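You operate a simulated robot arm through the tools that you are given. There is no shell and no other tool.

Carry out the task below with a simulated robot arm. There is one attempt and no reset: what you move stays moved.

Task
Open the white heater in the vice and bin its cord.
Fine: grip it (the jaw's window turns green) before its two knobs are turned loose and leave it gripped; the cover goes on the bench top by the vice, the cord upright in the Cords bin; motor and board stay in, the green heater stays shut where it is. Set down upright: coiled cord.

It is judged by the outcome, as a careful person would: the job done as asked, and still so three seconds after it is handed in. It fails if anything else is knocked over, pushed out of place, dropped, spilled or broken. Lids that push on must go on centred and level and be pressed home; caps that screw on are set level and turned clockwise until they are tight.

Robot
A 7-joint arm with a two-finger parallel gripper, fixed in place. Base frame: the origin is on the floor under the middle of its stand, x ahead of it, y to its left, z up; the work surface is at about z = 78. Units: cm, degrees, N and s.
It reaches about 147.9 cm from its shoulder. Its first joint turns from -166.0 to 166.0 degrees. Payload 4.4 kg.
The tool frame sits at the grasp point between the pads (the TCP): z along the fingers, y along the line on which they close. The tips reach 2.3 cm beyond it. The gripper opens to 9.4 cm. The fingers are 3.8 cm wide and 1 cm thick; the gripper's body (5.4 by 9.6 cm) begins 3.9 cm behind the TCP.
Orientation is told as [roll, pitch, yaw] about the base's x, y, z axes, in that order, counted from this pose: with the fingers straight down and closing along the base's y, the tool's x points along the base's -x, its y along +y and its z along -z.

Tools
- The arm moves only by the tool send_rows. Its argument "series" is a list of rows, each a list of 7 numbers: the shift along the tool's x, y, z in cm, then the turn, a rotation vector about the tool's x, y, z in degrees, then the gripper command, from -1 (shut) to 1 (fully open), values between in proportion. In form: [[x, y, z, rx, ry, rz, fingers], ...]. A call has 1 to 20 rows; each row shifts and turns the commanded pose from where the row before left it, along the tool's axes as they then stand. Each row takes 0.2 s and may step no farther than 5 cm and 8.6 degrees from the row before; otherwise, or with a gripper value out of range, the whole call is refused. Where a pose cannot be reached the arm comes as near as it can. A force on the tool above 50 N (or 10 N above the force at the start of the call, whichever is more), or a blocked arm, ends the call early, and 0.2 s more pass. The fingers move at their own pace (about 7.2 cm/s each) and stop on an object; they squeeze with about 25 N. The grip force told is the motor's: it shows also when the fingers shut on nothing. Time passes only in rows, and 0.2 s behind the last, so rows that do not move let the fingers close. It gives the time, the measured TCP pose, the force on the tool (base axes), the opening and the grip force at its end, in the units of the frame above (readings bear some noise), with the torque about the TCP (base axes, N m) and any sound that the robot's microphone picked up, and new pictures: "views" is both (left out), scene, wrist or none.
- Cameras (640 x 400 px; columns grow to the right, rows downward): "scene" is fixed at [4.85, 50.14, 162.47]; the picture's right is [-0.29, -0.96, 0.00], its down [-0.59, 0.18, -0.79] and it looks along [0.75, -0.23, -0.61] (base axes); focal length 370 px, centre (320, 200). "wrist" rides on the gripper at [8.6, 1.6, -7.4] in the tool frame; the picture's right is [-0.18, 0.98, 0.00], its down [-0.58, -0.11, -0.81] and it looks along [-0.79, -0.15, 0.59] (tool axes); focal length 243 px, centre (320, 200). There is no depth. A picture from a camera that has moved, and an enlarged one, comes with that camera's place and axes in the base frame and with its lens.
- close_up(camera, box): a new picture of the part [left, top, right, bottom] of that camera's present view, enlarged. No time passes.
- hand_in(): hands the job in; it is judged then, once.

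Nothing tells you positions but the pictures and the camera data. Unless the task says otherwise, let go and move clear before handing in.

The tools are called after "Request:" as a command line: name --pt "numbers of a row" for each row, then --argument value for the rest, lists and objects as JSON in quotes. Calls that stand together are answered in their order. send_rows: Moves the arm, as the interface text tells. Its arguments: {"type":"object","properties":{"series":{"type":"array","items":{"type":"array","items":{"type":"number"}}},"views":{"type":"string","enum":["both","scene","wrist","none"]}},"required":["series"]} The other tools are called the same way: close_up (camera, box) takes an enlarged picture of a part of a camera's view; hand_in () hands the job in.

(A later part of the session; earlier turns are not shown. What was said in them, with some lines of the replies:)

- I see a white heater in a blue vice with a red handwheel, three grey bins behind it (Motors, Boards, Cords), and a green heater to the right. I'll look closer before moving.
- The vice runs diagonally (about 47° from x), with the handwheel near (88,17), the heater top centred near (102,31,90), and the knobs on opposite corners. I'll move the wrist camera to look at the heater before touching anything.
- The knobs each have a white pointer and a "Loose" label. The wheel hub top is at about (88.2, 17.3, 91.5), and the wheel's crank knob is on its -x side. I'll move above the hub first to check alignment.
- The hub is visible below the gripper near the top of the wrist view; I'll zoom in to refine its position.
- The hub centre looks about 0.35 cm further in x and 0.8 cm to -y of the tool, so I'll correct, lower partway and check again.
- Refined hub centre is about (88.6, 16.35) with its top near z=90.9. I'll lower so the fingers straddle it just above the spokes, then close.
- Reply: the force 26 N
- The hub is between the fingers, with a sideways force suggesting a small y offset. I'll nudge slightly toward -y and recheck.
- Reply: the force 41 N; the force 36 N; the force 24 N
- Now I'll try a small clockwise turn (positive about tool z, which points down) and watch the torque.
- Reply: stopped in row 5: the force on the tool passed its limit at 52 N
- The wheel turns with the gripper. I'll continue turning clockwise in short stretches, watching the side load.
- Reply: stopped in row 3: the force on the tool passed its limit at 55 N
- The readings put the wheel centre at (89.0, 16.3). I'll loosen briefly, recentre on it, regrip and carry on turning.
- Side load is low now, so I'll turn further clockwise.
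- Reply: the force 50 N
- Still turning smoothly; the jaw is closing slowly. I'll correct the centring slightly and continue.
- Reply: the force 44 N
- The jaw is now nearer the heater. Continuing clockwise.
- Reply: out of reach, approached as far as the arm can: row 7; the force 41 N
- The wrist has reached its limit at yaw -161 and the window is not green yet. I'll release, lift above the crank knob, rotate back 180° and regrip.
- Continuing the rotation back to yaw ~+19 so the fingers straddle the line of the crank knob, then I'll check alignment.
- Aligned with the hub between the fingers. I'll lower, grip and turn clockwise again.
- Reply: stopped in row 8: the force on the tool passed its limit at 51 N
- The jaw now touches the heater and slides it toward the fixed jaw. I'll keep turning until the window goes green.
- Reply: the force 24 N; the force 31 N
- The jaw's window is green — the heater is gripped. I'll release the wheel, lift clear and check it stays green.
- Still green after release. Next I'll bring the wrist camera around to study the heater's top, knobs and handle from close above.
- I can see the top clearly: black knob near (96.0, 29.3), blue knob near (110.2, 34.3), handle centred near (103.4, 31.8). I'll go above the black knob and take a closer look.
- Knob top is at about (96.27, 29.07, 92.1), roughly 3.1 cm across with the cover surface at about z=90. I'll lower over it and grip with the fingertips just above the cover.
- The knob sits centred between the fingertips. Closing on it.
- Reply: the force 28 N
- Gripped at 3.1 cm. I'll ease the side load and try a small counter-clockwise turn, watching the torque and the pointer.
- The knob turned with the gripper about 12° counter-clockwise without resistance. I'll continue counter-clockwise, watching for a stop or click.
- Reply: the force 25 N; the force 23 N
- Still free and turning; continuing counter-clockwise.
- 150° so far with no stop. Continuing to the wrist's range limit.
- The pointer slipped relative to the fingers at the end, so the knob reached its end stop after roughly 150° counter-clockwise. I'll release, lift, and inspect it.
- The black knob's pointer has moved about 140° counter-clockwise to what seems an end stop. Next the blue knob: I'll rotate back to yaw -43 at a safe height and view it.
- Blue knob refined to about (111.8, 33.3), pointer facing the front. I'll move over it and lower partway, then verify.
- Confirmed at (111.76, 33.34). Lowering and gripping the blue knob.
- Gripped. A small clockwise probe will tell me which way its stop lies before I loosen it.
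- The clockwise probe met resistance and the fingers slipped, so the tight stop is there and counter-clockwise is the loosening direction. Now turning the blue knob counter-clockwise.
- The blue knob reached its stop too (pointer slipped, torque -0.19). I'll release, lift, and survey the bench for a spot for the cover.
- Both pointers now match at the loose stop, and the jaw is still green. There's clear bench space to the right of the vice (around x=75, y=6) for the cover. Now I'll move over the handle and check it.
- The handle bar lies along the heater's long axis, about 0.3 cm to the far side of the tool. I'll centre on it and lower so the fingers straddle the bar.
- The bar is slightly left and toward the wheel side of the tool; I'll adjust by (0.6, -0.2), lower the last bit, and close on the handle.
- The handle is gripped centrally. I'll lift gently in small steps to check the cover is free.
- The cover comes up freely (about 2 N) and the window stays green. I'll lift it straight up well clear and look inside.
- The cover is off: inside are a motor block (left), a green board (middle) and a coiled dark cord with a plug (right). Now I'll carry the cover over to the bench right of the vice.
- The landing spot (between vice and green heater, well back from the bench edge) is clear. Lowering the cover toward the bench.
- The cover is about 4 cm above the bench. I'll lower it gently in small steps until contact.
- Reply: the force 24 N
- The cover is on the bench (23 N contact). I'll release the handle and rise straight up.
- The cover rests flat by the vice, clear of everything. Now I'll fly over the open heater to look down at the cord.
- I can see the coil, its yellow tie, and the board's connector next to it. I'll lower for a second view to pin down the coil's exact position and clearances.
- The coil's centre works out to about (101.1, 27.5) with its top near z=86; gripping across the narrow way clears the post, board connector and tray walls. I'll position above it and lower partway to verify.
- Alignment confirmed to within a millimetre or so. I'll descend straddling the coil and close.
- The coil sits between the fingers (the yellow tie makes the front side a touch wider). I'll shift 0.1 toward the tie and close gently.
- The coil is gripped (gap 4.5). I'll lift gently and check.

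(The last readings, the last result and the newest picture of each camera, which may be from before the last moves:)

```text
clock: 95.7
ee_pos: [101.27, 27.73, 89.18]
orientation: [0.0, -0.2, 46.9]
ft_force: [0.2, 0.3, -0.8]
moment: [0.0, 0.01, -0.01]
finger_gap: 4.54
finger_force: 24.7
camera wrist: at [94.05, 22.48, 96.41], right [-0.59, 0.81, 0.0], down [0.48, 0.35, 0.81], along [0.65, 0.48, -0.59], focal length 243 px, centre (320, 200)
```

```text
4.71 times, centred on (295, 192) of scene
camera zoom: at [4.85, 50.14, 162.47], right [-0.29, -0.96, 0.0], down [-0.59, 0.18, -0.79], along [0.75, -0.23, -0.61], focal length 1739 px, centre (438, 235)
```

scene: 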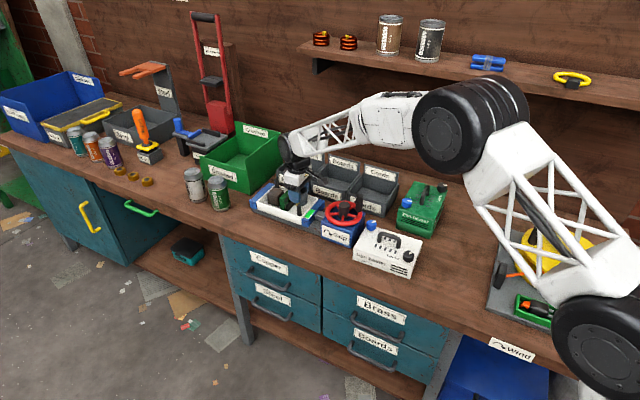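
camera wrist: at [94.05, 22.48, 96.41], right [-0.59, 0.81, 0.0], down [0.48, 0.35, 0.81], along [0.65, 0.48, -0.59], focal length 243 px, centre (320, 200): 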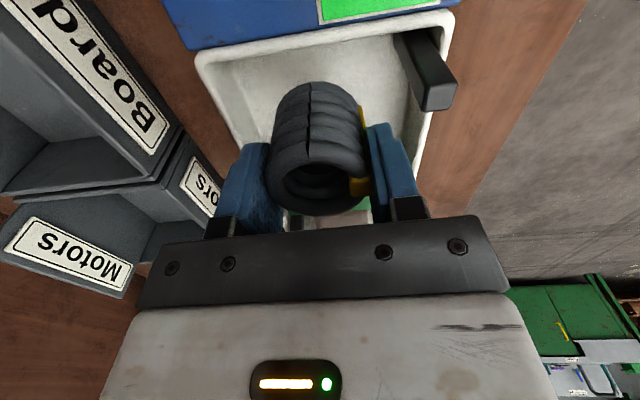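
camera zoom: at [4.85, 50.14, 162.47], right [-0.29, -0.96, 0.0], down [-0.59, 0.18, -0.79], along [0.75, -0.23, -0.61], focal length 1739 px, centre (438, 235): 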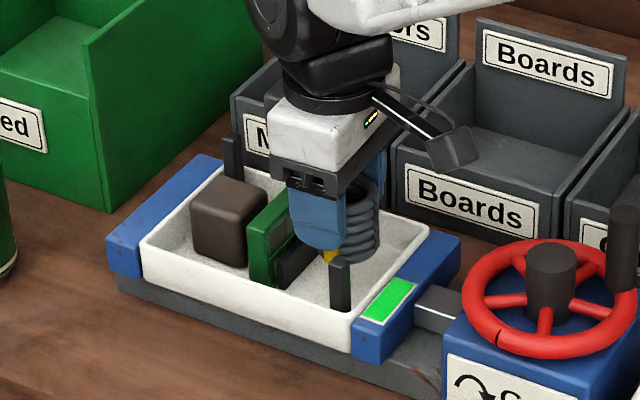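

The cord is out cleanly and upright; motor and board are still in place. I'll raise it well up and get a good look at the Cords bin.

Request:
send_rows --pt "0 0 -2 0 0 0 -1" --pt "0 0 -3 0 0 0 -1" --pt "0 0 -3 0 0 0 -1" --pt "0 0 -3 0 0 0 -1" --pt "0 0 -3 0 0 0 -1" --pt "0 0 -3 0 0 0 -1" --pt "0 0 -2 0 0 0 -1" --pt "0 0 0 0 0 0 -1" --views "both"

Request:
close_up --camera "scene" --box '[325, 150, 415, 225]'

Request:
close_up --camera "scene" --box '[245, 120, 345, 235]'

```text
clock: 97.5
ee_pos: [101.4, 27.81, 108.16]
orientation: [0.1, -0.1, 47.0]
ft_force: [-0.2, -0.7, -0.8]
moment: [0.03, 0.01, 0.02]
finger_gap: 4.55
finger_force: 25.0
camera wrist: at [94.1, 22.5, 115.52], right [-0.59, 0.81, 0.0], down [0.48, 0.35, 0.81], along [0.65, 0.48, -0.59], focal length 243 px, centre (320, 200)
```

scene: 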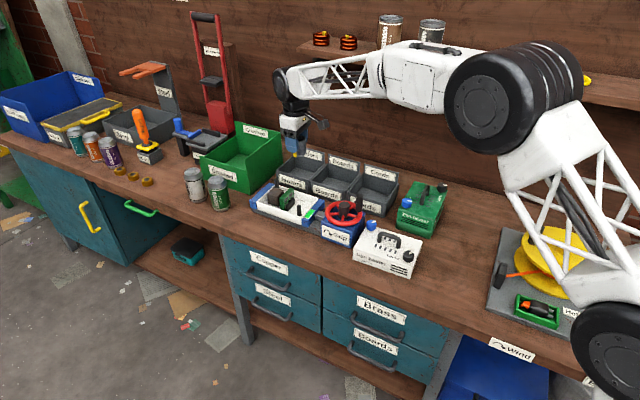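
wrist: 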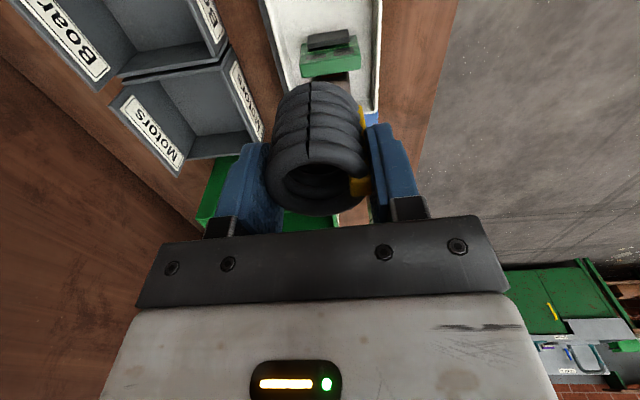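

```text
5.33 times, centred on (370, 188) of scene
camera zoom: at [4.85, 50.14, 162.47], right [-0.29, -0.96, 0.0], down [-0.59, 0.18, -0.79], along [0.75, -0.23, -0.61], focal length 1970 px, centre (53, 267)
```

zoom: 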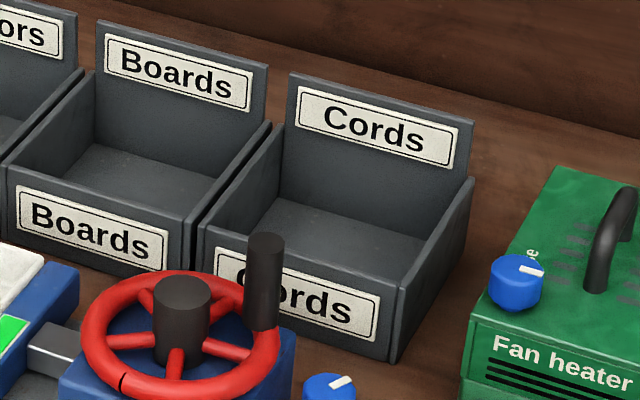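

```text
3.48 times, centred on (295, 178) of scene
camera zoom: at [4.85, 50.14, 162.47], right [-0.29, -0.96, 0.0], down [-0.59, 0.18, -0.79], along [0.75, -0.23, -0.61], focal length 1285 px, centre (407, 278)
```

zoom: 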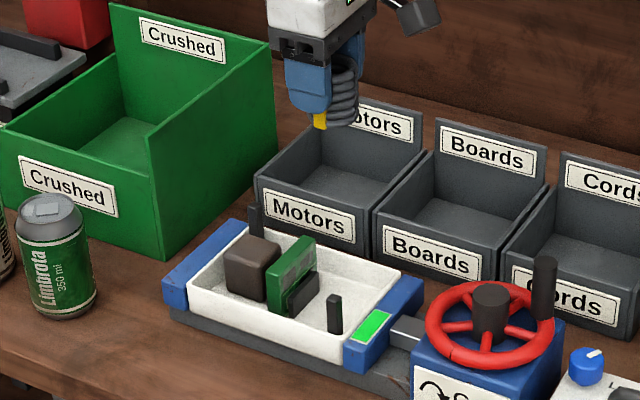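

The coil hangs upright. The Cords bin works out to be centred near (101.7, 0.3), rim at z≈84.4. I'll rotate 90° so the camera stays clear of the green heater, then travel over the bin.

Request:
send_rows --pt "0 0 0 0 0 6 -1" --pt "0 0 0 0 0 7 -1" --pt "0 0 0 0 0 7 -1" --pt "0 0 0 0 0 7 -1" --pt "0 0 0 0 0 7 -1" --pt "0 0 0 0 0 7 -1" --pt "0 0 0 0 0 7 -1" --pt "0 0 0 0 0 7 -1" --pt "0 0 0 0 0 7 -1" --pt "0 0 0 0 0 7 -1" --pt "0 0 0 0 0 7 -1" --pt "0 0 0 0 0 7 -1" --pt "0 0 0 0 0 7 -1" --pt "0 0 0 0 0 0 -1" --views "none"

Request:
send_rows --pt "-1 -1.1 0 0 0 0 -1" --pt "-2 -2.1 0 0 0 0 -1" --pt "-2 -2.1 0 0 0 0 -1" --pt "-2 -2.1 0 0 0 0 -1" --pt "-2 -2.1 0 0 0 0 -1" --pt "-2 -2.1 0 0 0 0 -1" --pt "-2 -2.1 0 0 0 0 -1" --pt "-2 -2.1 0 0 0 0 -1" --pt "0 0 0 0 0 0 -1" --views "both"

Request:
close_up --camera "scene" --box '[285, 100, 435, 225]'

```text
clock: 100.5
ee_pos: [101.22, 27.7, 108.17]
orientation: [0.1, 0.0, -43.2]
ft_force: [0.5, 0.2, -0.9]
moment: [0.02, -0.03, -0.03]
finger_gap: 4.53
finger_force: 24.7
```

```text
clock: 102.5
ee_pos: [101.3, 5.72, 108.12]
orientation: [0.1, -0.1, -43.0]
ft_force: [-0.1, -0.8, -1.3]
moment: [0.0, -0.02, -0.01]
finger_gap: 4.55
finger_force: 25.0
camera wrist: at [96.04, 12.75, 115.42], right [0.81, 0.59, 0.0], down [0.35, -0.48, 0.81], along [0.48, -0.65, -0.59], focal length 243 px, centre (320, 200)
```

scene: 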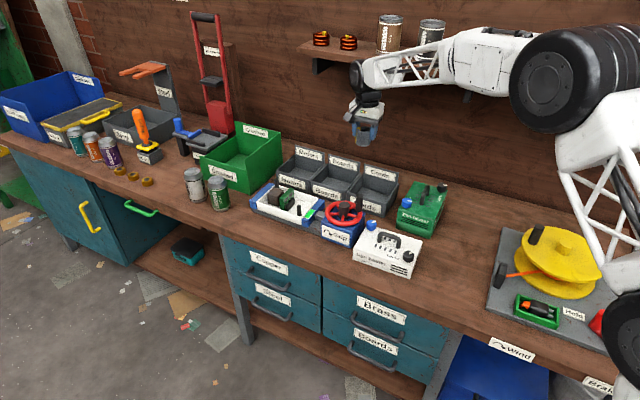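
wrist: 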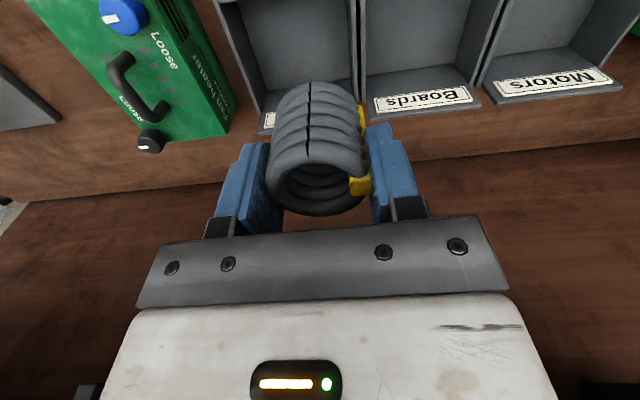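

```text
3.20 times, centred on (360, 162) of scene
camera zoom: at [4.85, 50.14, 162.47], right [-0.29, -0.96, 0.0], down [-0.59, 0.18, -0.79], along [0.75, -0.23, -0.61], focal length 1182 px, centre (192, 320)
```

zoom: 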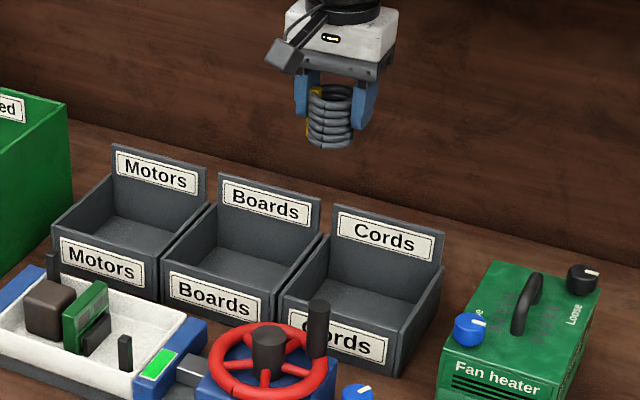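

Refined bin: interior spans about u 63–77, n 67.5–80, so centre near (101.5, 0.8). I'll move over the centre and lower partway to verify.

Request:
send_rows --pt "-1.75 -1.7 0 0 0 0 -1" --pt "-1.8 -1.7 0 0 0 0 -1" --pt "0 0 3 0 0 0 -1" --pt "0 0 3 0 0 0 -1" --pt "0 0 3 0 0 0 -1" --pt "0 0 3 0 0 0 -1" --pt "0 0 0 0 0 0 -1" --views "both"

Request:
close_up --camera "scene" --box '[315, 130, 435, 225]'

```text
clock: 104.1
ee_pos: [101.66, 1.0, 96.15]
orientation: [0.1, -0.1, -43.0]
ft_force: [0.8, 0.2, -1.8]
moment: [0.02, 0.01, 0.01]
finger_gap: 4.55
finger_force: 25.3
camera wrist: at [96.46, 8.14, 103.36], right [0.81, 0.59, 0.0], down [0.35, -0.48, 0.81], along [0.48, -0.65, -0.59], focal length 243 px, centre (320, 200)
```

scene: 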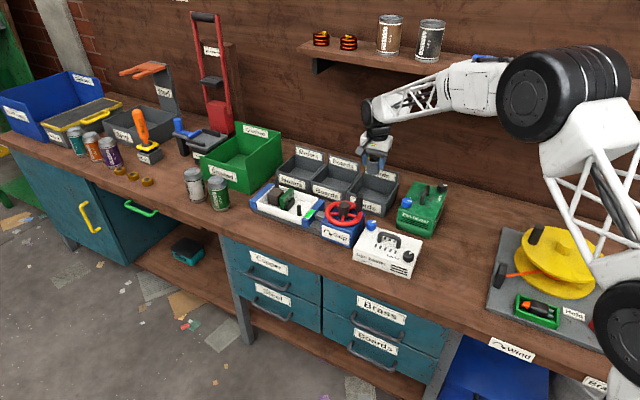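
wrist: 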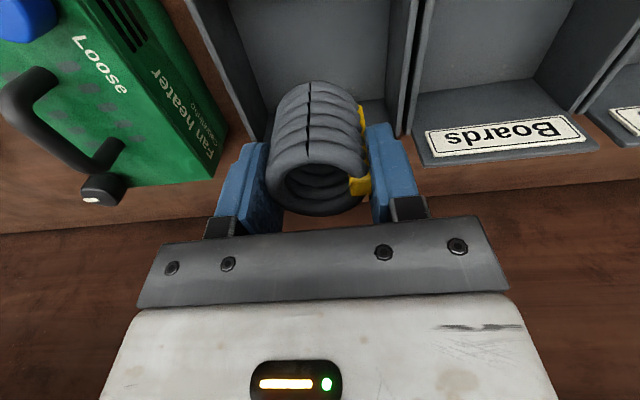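

```text
4.21 times, centred on (375, 178) of scene
camera zoom: at [4.85, 50.14, 162.47], right [-0.29, -0.96, 0.0], down [-0.59, 0.18, -0.79], along [0.75, -0.23, -0.61], focal length 1556 px, centre (88, 295)
```

zoom: 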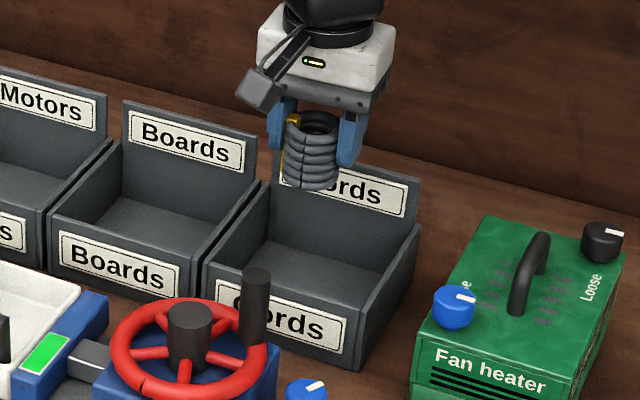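

Centred in the bin with clearance on all sides. Lowering to just above the floor, then in small steps until contact.

Request:
send_rows --pt "0 0 2.5 0 0 0 -1" --pt "0 0 2.5 0 0 0 -1" --pt "0 0 2.5 0 0 0 -1" --pt "0 0 2 0 0 0 -1" --pt "0 0 0 0 0 0 -1" --views "both"

Request:
close_up --camera "scene" --box '[315, 130, 435, 225]'

```text
clock: 105.3
ee_pos: [101.75, 0.92, 86.59]
orientation: [0.1, 0.0, -43.0]
ft_force: [-0.2, 0.1, -1.2]
moment: [0.01, 0.0, 0.01]
finger_gap: 4.56
finger_force: 25.2
camera wrist: at [96.41, 8.05, 93.89], right [0.81, 0.59, 0.0], down [0.35, -0.48, 0.81], along [0.48, -0.65, -0.59], focal length 243 px, centre (320, 200)
```

scene: 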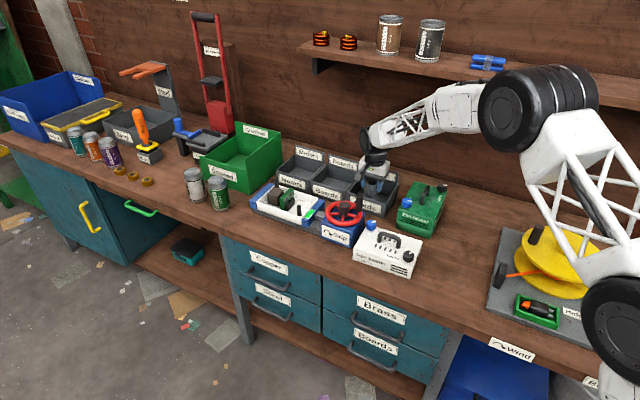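
wrist: 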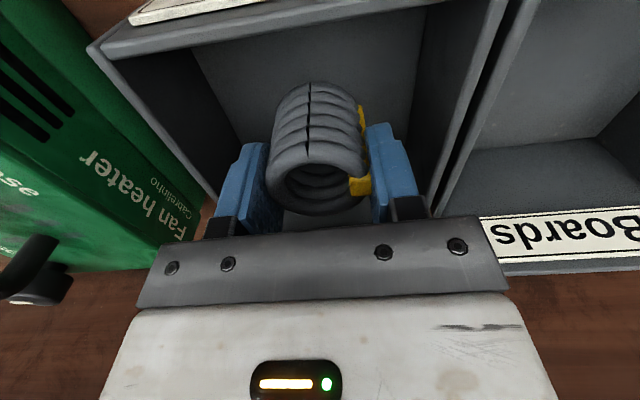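

```text
4.21 times, centred on (375, 178) of scene
camera zoom: at [4.85, 50.14, 162.47], right [-0.29, -0.96, 0.0], down [-0.59, 0.18, -0.79], along [0.75, -0.23, -0.61], focal length 1556 px, centre (88, 295)
```

zoom: 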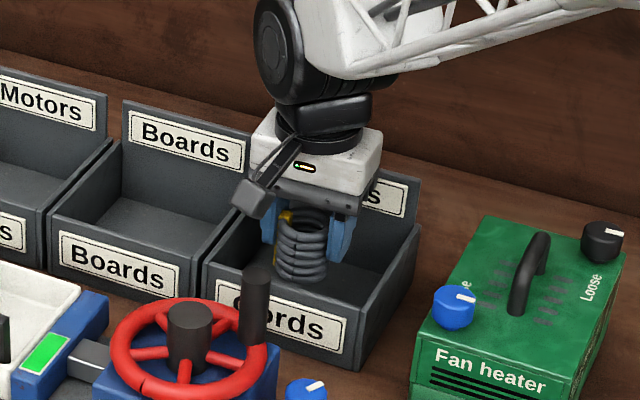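

Request:
send_rows --pt "0 0 0.8 0 0 0 -1" --pt "0 0 0.8 0 0 0 -1" --pt "0 0 0.3 0 0 0 -1" --pt "0 0 0.2 0 0 0 -1" --pt "0 0 0.2 0 0 0 -1" --pt "0 0 0.2 0 0 0 -1" --views "wrist"

Request:
close_up --camera "scene" --box '[325, 150, 415, 225]'

```text
clock: 106.7
ee_pos: [101.83, 1.09, 84.06]
orientation: [0.1, 0.0, -43.0]
ft_force: [-0.5, 0.0, -1.7]
moment: [-0.02, -0.03, -0.03]
finger_gap: 4.53
finger_force: 24.8
camera wrist: at [96.39, 8.07, 91.42], right [0.81, 0.59, 0.0], down [0.35, -0.48, 0.81], along [0.48, -0.65, -0.59], focal length 243 px, centre (320, 200)
```

wrist: 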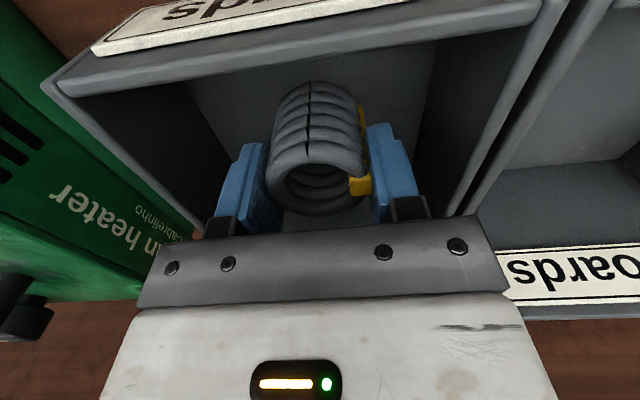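

```text
5.33 times, centred on (370, 188) of scene
camera zoom: at [4.85, 50.14, 162.47], right [-0.29, -0.96, 0.0], down [-0.59, 0.18, -0.79], along [0.75, -0.23, -0.61], focal length 1970 px, centre (53, 267)
```

zoom: 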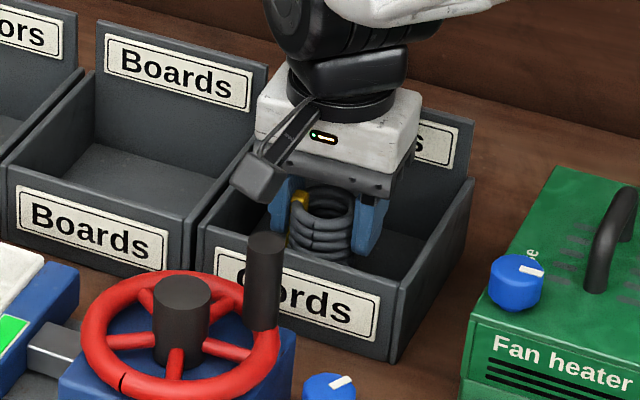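

Request:
send_rows --pt "0 0 0.2 0 0 0 -1" --pt "0 0 0.2 0 0 0 -1" --pt "0 0 0.2 0 0 0 -1" --pt "0 0 0.15 0 0 0 -1" --views "none"

```text
clock: 107.7
ee_pos: [101.75, 0.95, 83.39]
orientation: [0.1, 0.1, -43.0]
ft_force: [-1.0, 0.1, -0.8]
moment: [-0.04, 0.01, 0.01]
finger_gap: 4.52
finger_force: 25.1
```

Request:
send_rows --pt "0 0 0.15 0 0 0 -1" --pt "0 0 0.15 0 0 0 -1" --pt "0 0 0.15 0 0 0 -1" --pt "0 0 0.15 0 0 0 -1" --views "wrist"

Request:
close_up --camera "scene" --box '[325, 150, 415, 225]'

```text
clock: 108.7
ee_pos: [101.7, 1.13, 82.81]
orientation: [0.1, 0.0, -43.0]
ft_force: [-7.5, 1.9, 10.0]
moment: [-0.03, 0.46, -0.06]
finger_gap: 4.53
finger_force: 25.4
camera wrist: at [96.36, 8.08, 90.09], right [0.81, 0.59, 0.0], down [0.35, -0.48, 0.81], along [0.48, -0.65, -0.59], focal length 243 px, centre (320, 200)
```

wrist: 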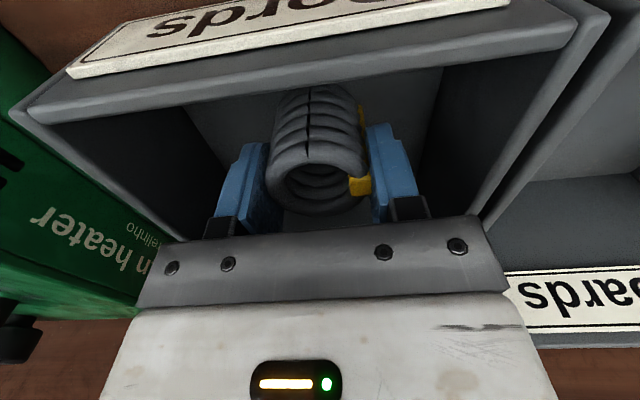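

```text
5.33 times, centred on (370, 188) of scene
camera zoom: at [4.85, 50.14, 162.47], right [-0.29, -0.96, 0.0], down [-0.59, 0.18, -0.79], along [0.75, -0.23, -0.61], focal length 1970 px, centre (53, 267)
```

zoom: 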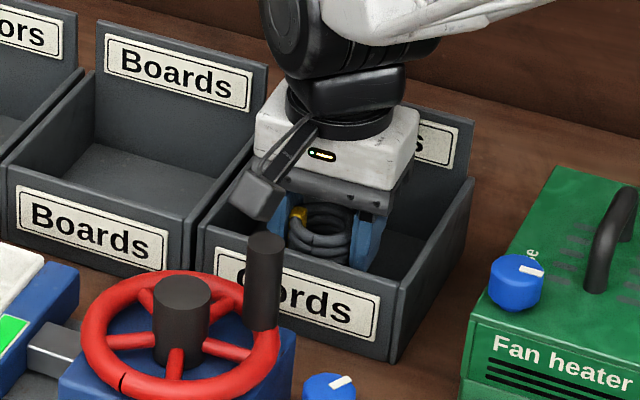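

The coil has touched the bin floor (10 N). I'll open slowly and check it stands on its own.

Request:
send_rows --pt "0 0 0 0 0 0 -0.02" --pt "0 0 0 0 0 0 0.0" --pt "0 0 0 0 0 0 0.05" --pt "0 0 0 0 0 0 0.12" --pt "0 0 0 0 0 0 0.2" --pt "0 0 0 0 0 0 0.2" --pt "0 0 0 0 0 0 0.2" --views "wrist"

Request:
close_up --camera "wrist" --box '[200, 50, 440, 230]'

Request:
close_up --camera "scene" --box '[325, 150, 415, 225]'

```text
clock: 110.3
ee_pos: [101.7, 0.98, 82.74]
orientation: [0.1, 0.0, -43.0]
ft_force: [0.7, 0.0, -0.6]
moment: [-0.01, -0.01, 0.02]
finger_gap: 5.63
finger_force: 0.0
camera wrist: at [96.36, 8.07, 90.0], right [0.81, 0.59, 0.0], down [0.35, -0.48, 0.81], along [0.48, -0.65, -0.59], focal length 243 px, centre (320, 200)
```

wrist: 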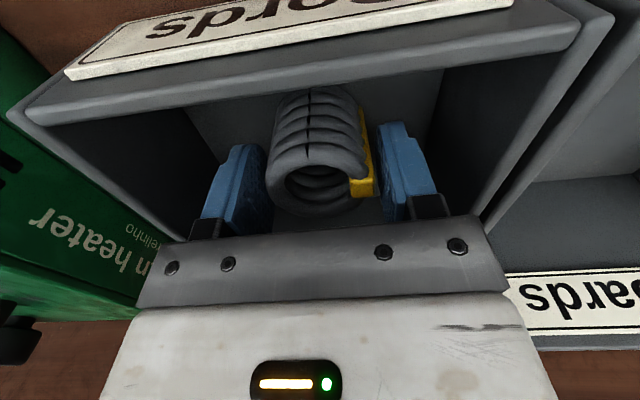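

```text
2.22 times, centred on (320, 140) of wrist
camera zoom: at [96.36, 8.07, 90.0], right [0.81, 0.59, 0.0], down [0.35, -0.48, 0.81], along [0.48, -0.65, -0.59], focal length 539 px, centre (320, 333)
```

zoom: 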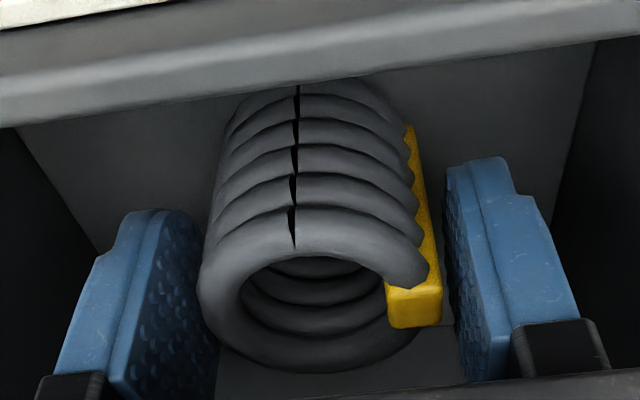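

```text
5.33 times, centred on (370, 188) of scene
camera zoom: at [4.85, 50.14, 162.47], right [-0.29, -0.96, 0.0], down [-0.59, 0.18, -0.79], along [0.75, -0.23, -0.61], focal length 1970 px, centre (53, 267)
```

zoom: 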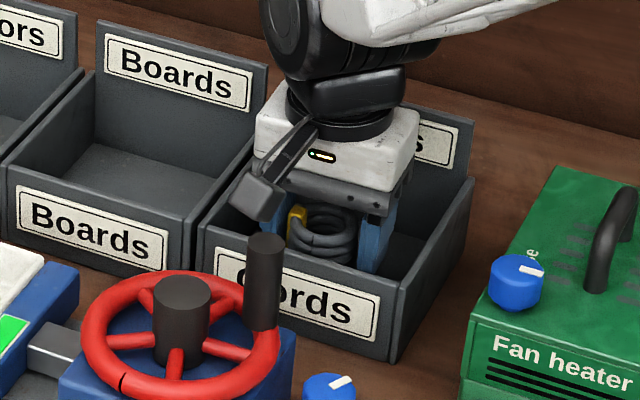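

The cord stands upright on its own. I'll rise straight up and then check the whole scene.

Request:
send_rows --pt "0 0 -0.8 0 0 0 0.2" --pt "0 0 -1.5 0 0 0 0.2" --pt "0 0 -2 0 0 0 0.2" --pt "0 0 -3 0 0 0 0.2" --pt "0 0 -4 0 0 0 0.2" --pt "0 0 -4 0 0 0 0.2" --pt "0 0 -4 0 0 0 0.2" --pt "0 0 -4 0 0 0 0.2" --pt "0 0 -4 0 0 0 0.2" --pt "0 0 0 0 0 0 0.2" --views "both"

Request:
close_up --camera "scene" --box '[325, 150, 415, 225]'

Request:
close_up --camera "scene" --box '[230, 140, 470, 290]'

```text
clock: 112.5
ee_pos: [101.68, 1.04, 110.13]
orientation: [0.1, 0.0, -43.0]
ft_force: [0.2, -0.5, 0.1]
moment: [0.01, 0.04, 0.03]
finger_gap: 5.62
finger_force: 0.0
camera wrist: at [96.43, 8.08, 117.39], right [0.81, 0.59, 0.0], down [0.35, -0.48, 0.81], along [0.48, -0.65, -0.59], focal length 243 px, centre (320, 200)
```

scene: 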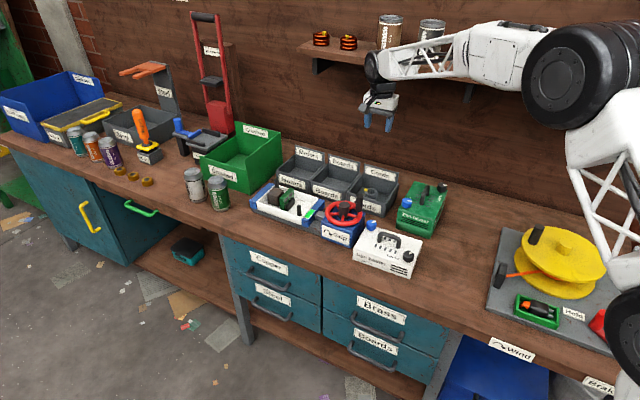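
wrist: 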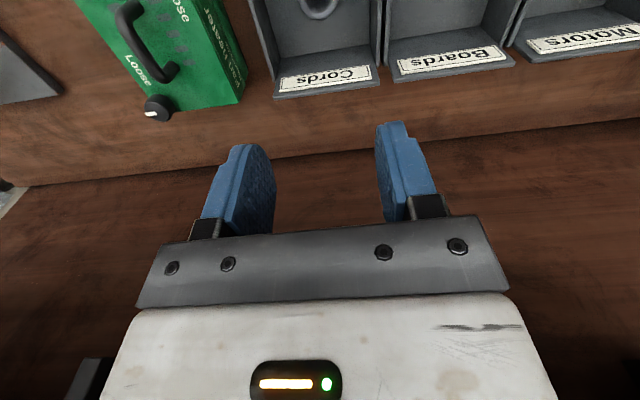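

```text
5.33 times, centred on (370, 188) of scene
camera zoom: at [4.85, 50.14, 162.47], right [-0.29, -0.96, 0.0], down [-0.59, 0.18, -0.79], along [0.75, -0.23, -0.61], focal length 1970 px, centre (53, 267)
```

zoom: 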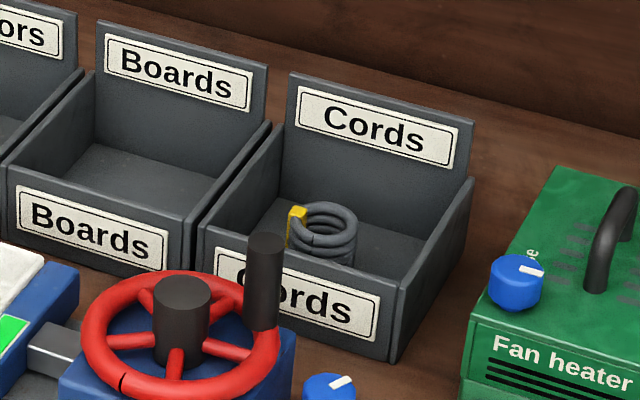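

```text
2.67 times, centred on (350, 215) of scene
camera zoom: at [4.85, 50.14, 162.47], right [-0.29, -0.96, 0.0], down [-0.59, 0.18, -0.79], along [0.75, -0.23, -0.61], focal length 985 px, centre (240, 160)
```

zoom: 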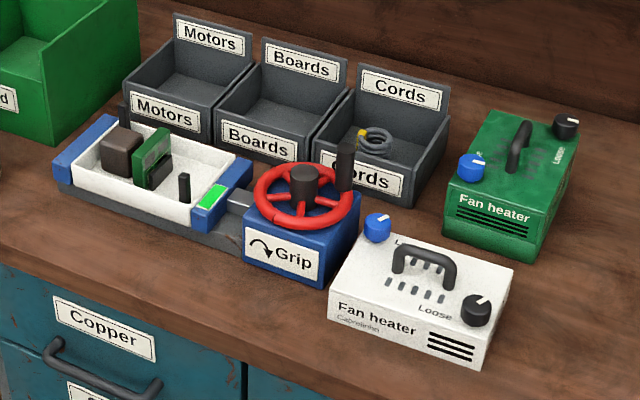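

Everything is in place: the window is green, the cover rests on the bench by the vice, and the cord stands upright in the Cords bin. The motor and board are still in the tray, the green heater hasn't moved, and the gripper is clear. Handing in.

Request:
hand_in

```text
The job is handed in.
```

The white heater is open and its cord is standing upright in the Cords bin. I've handed the job in, but the tool gave no verdict back.

- **Vice:** I turned the handwheel clockwise until the jaw's window went green, before touching either knob. It was still green in the last picture.
- **Knobs:** Both turned counter-clockwise about 140–150° to a stop, and the cover then lifted off freely.
- **Cover:** It is flat on the bench to the right of the vice, between it and the green heater.
- **Left in place:** The motor and board are still in the tray. The green heater is shut and has not moved.

Nothing was knocked over or dropped that I could see, and the gripper was open and clear above the bin when I handed in.
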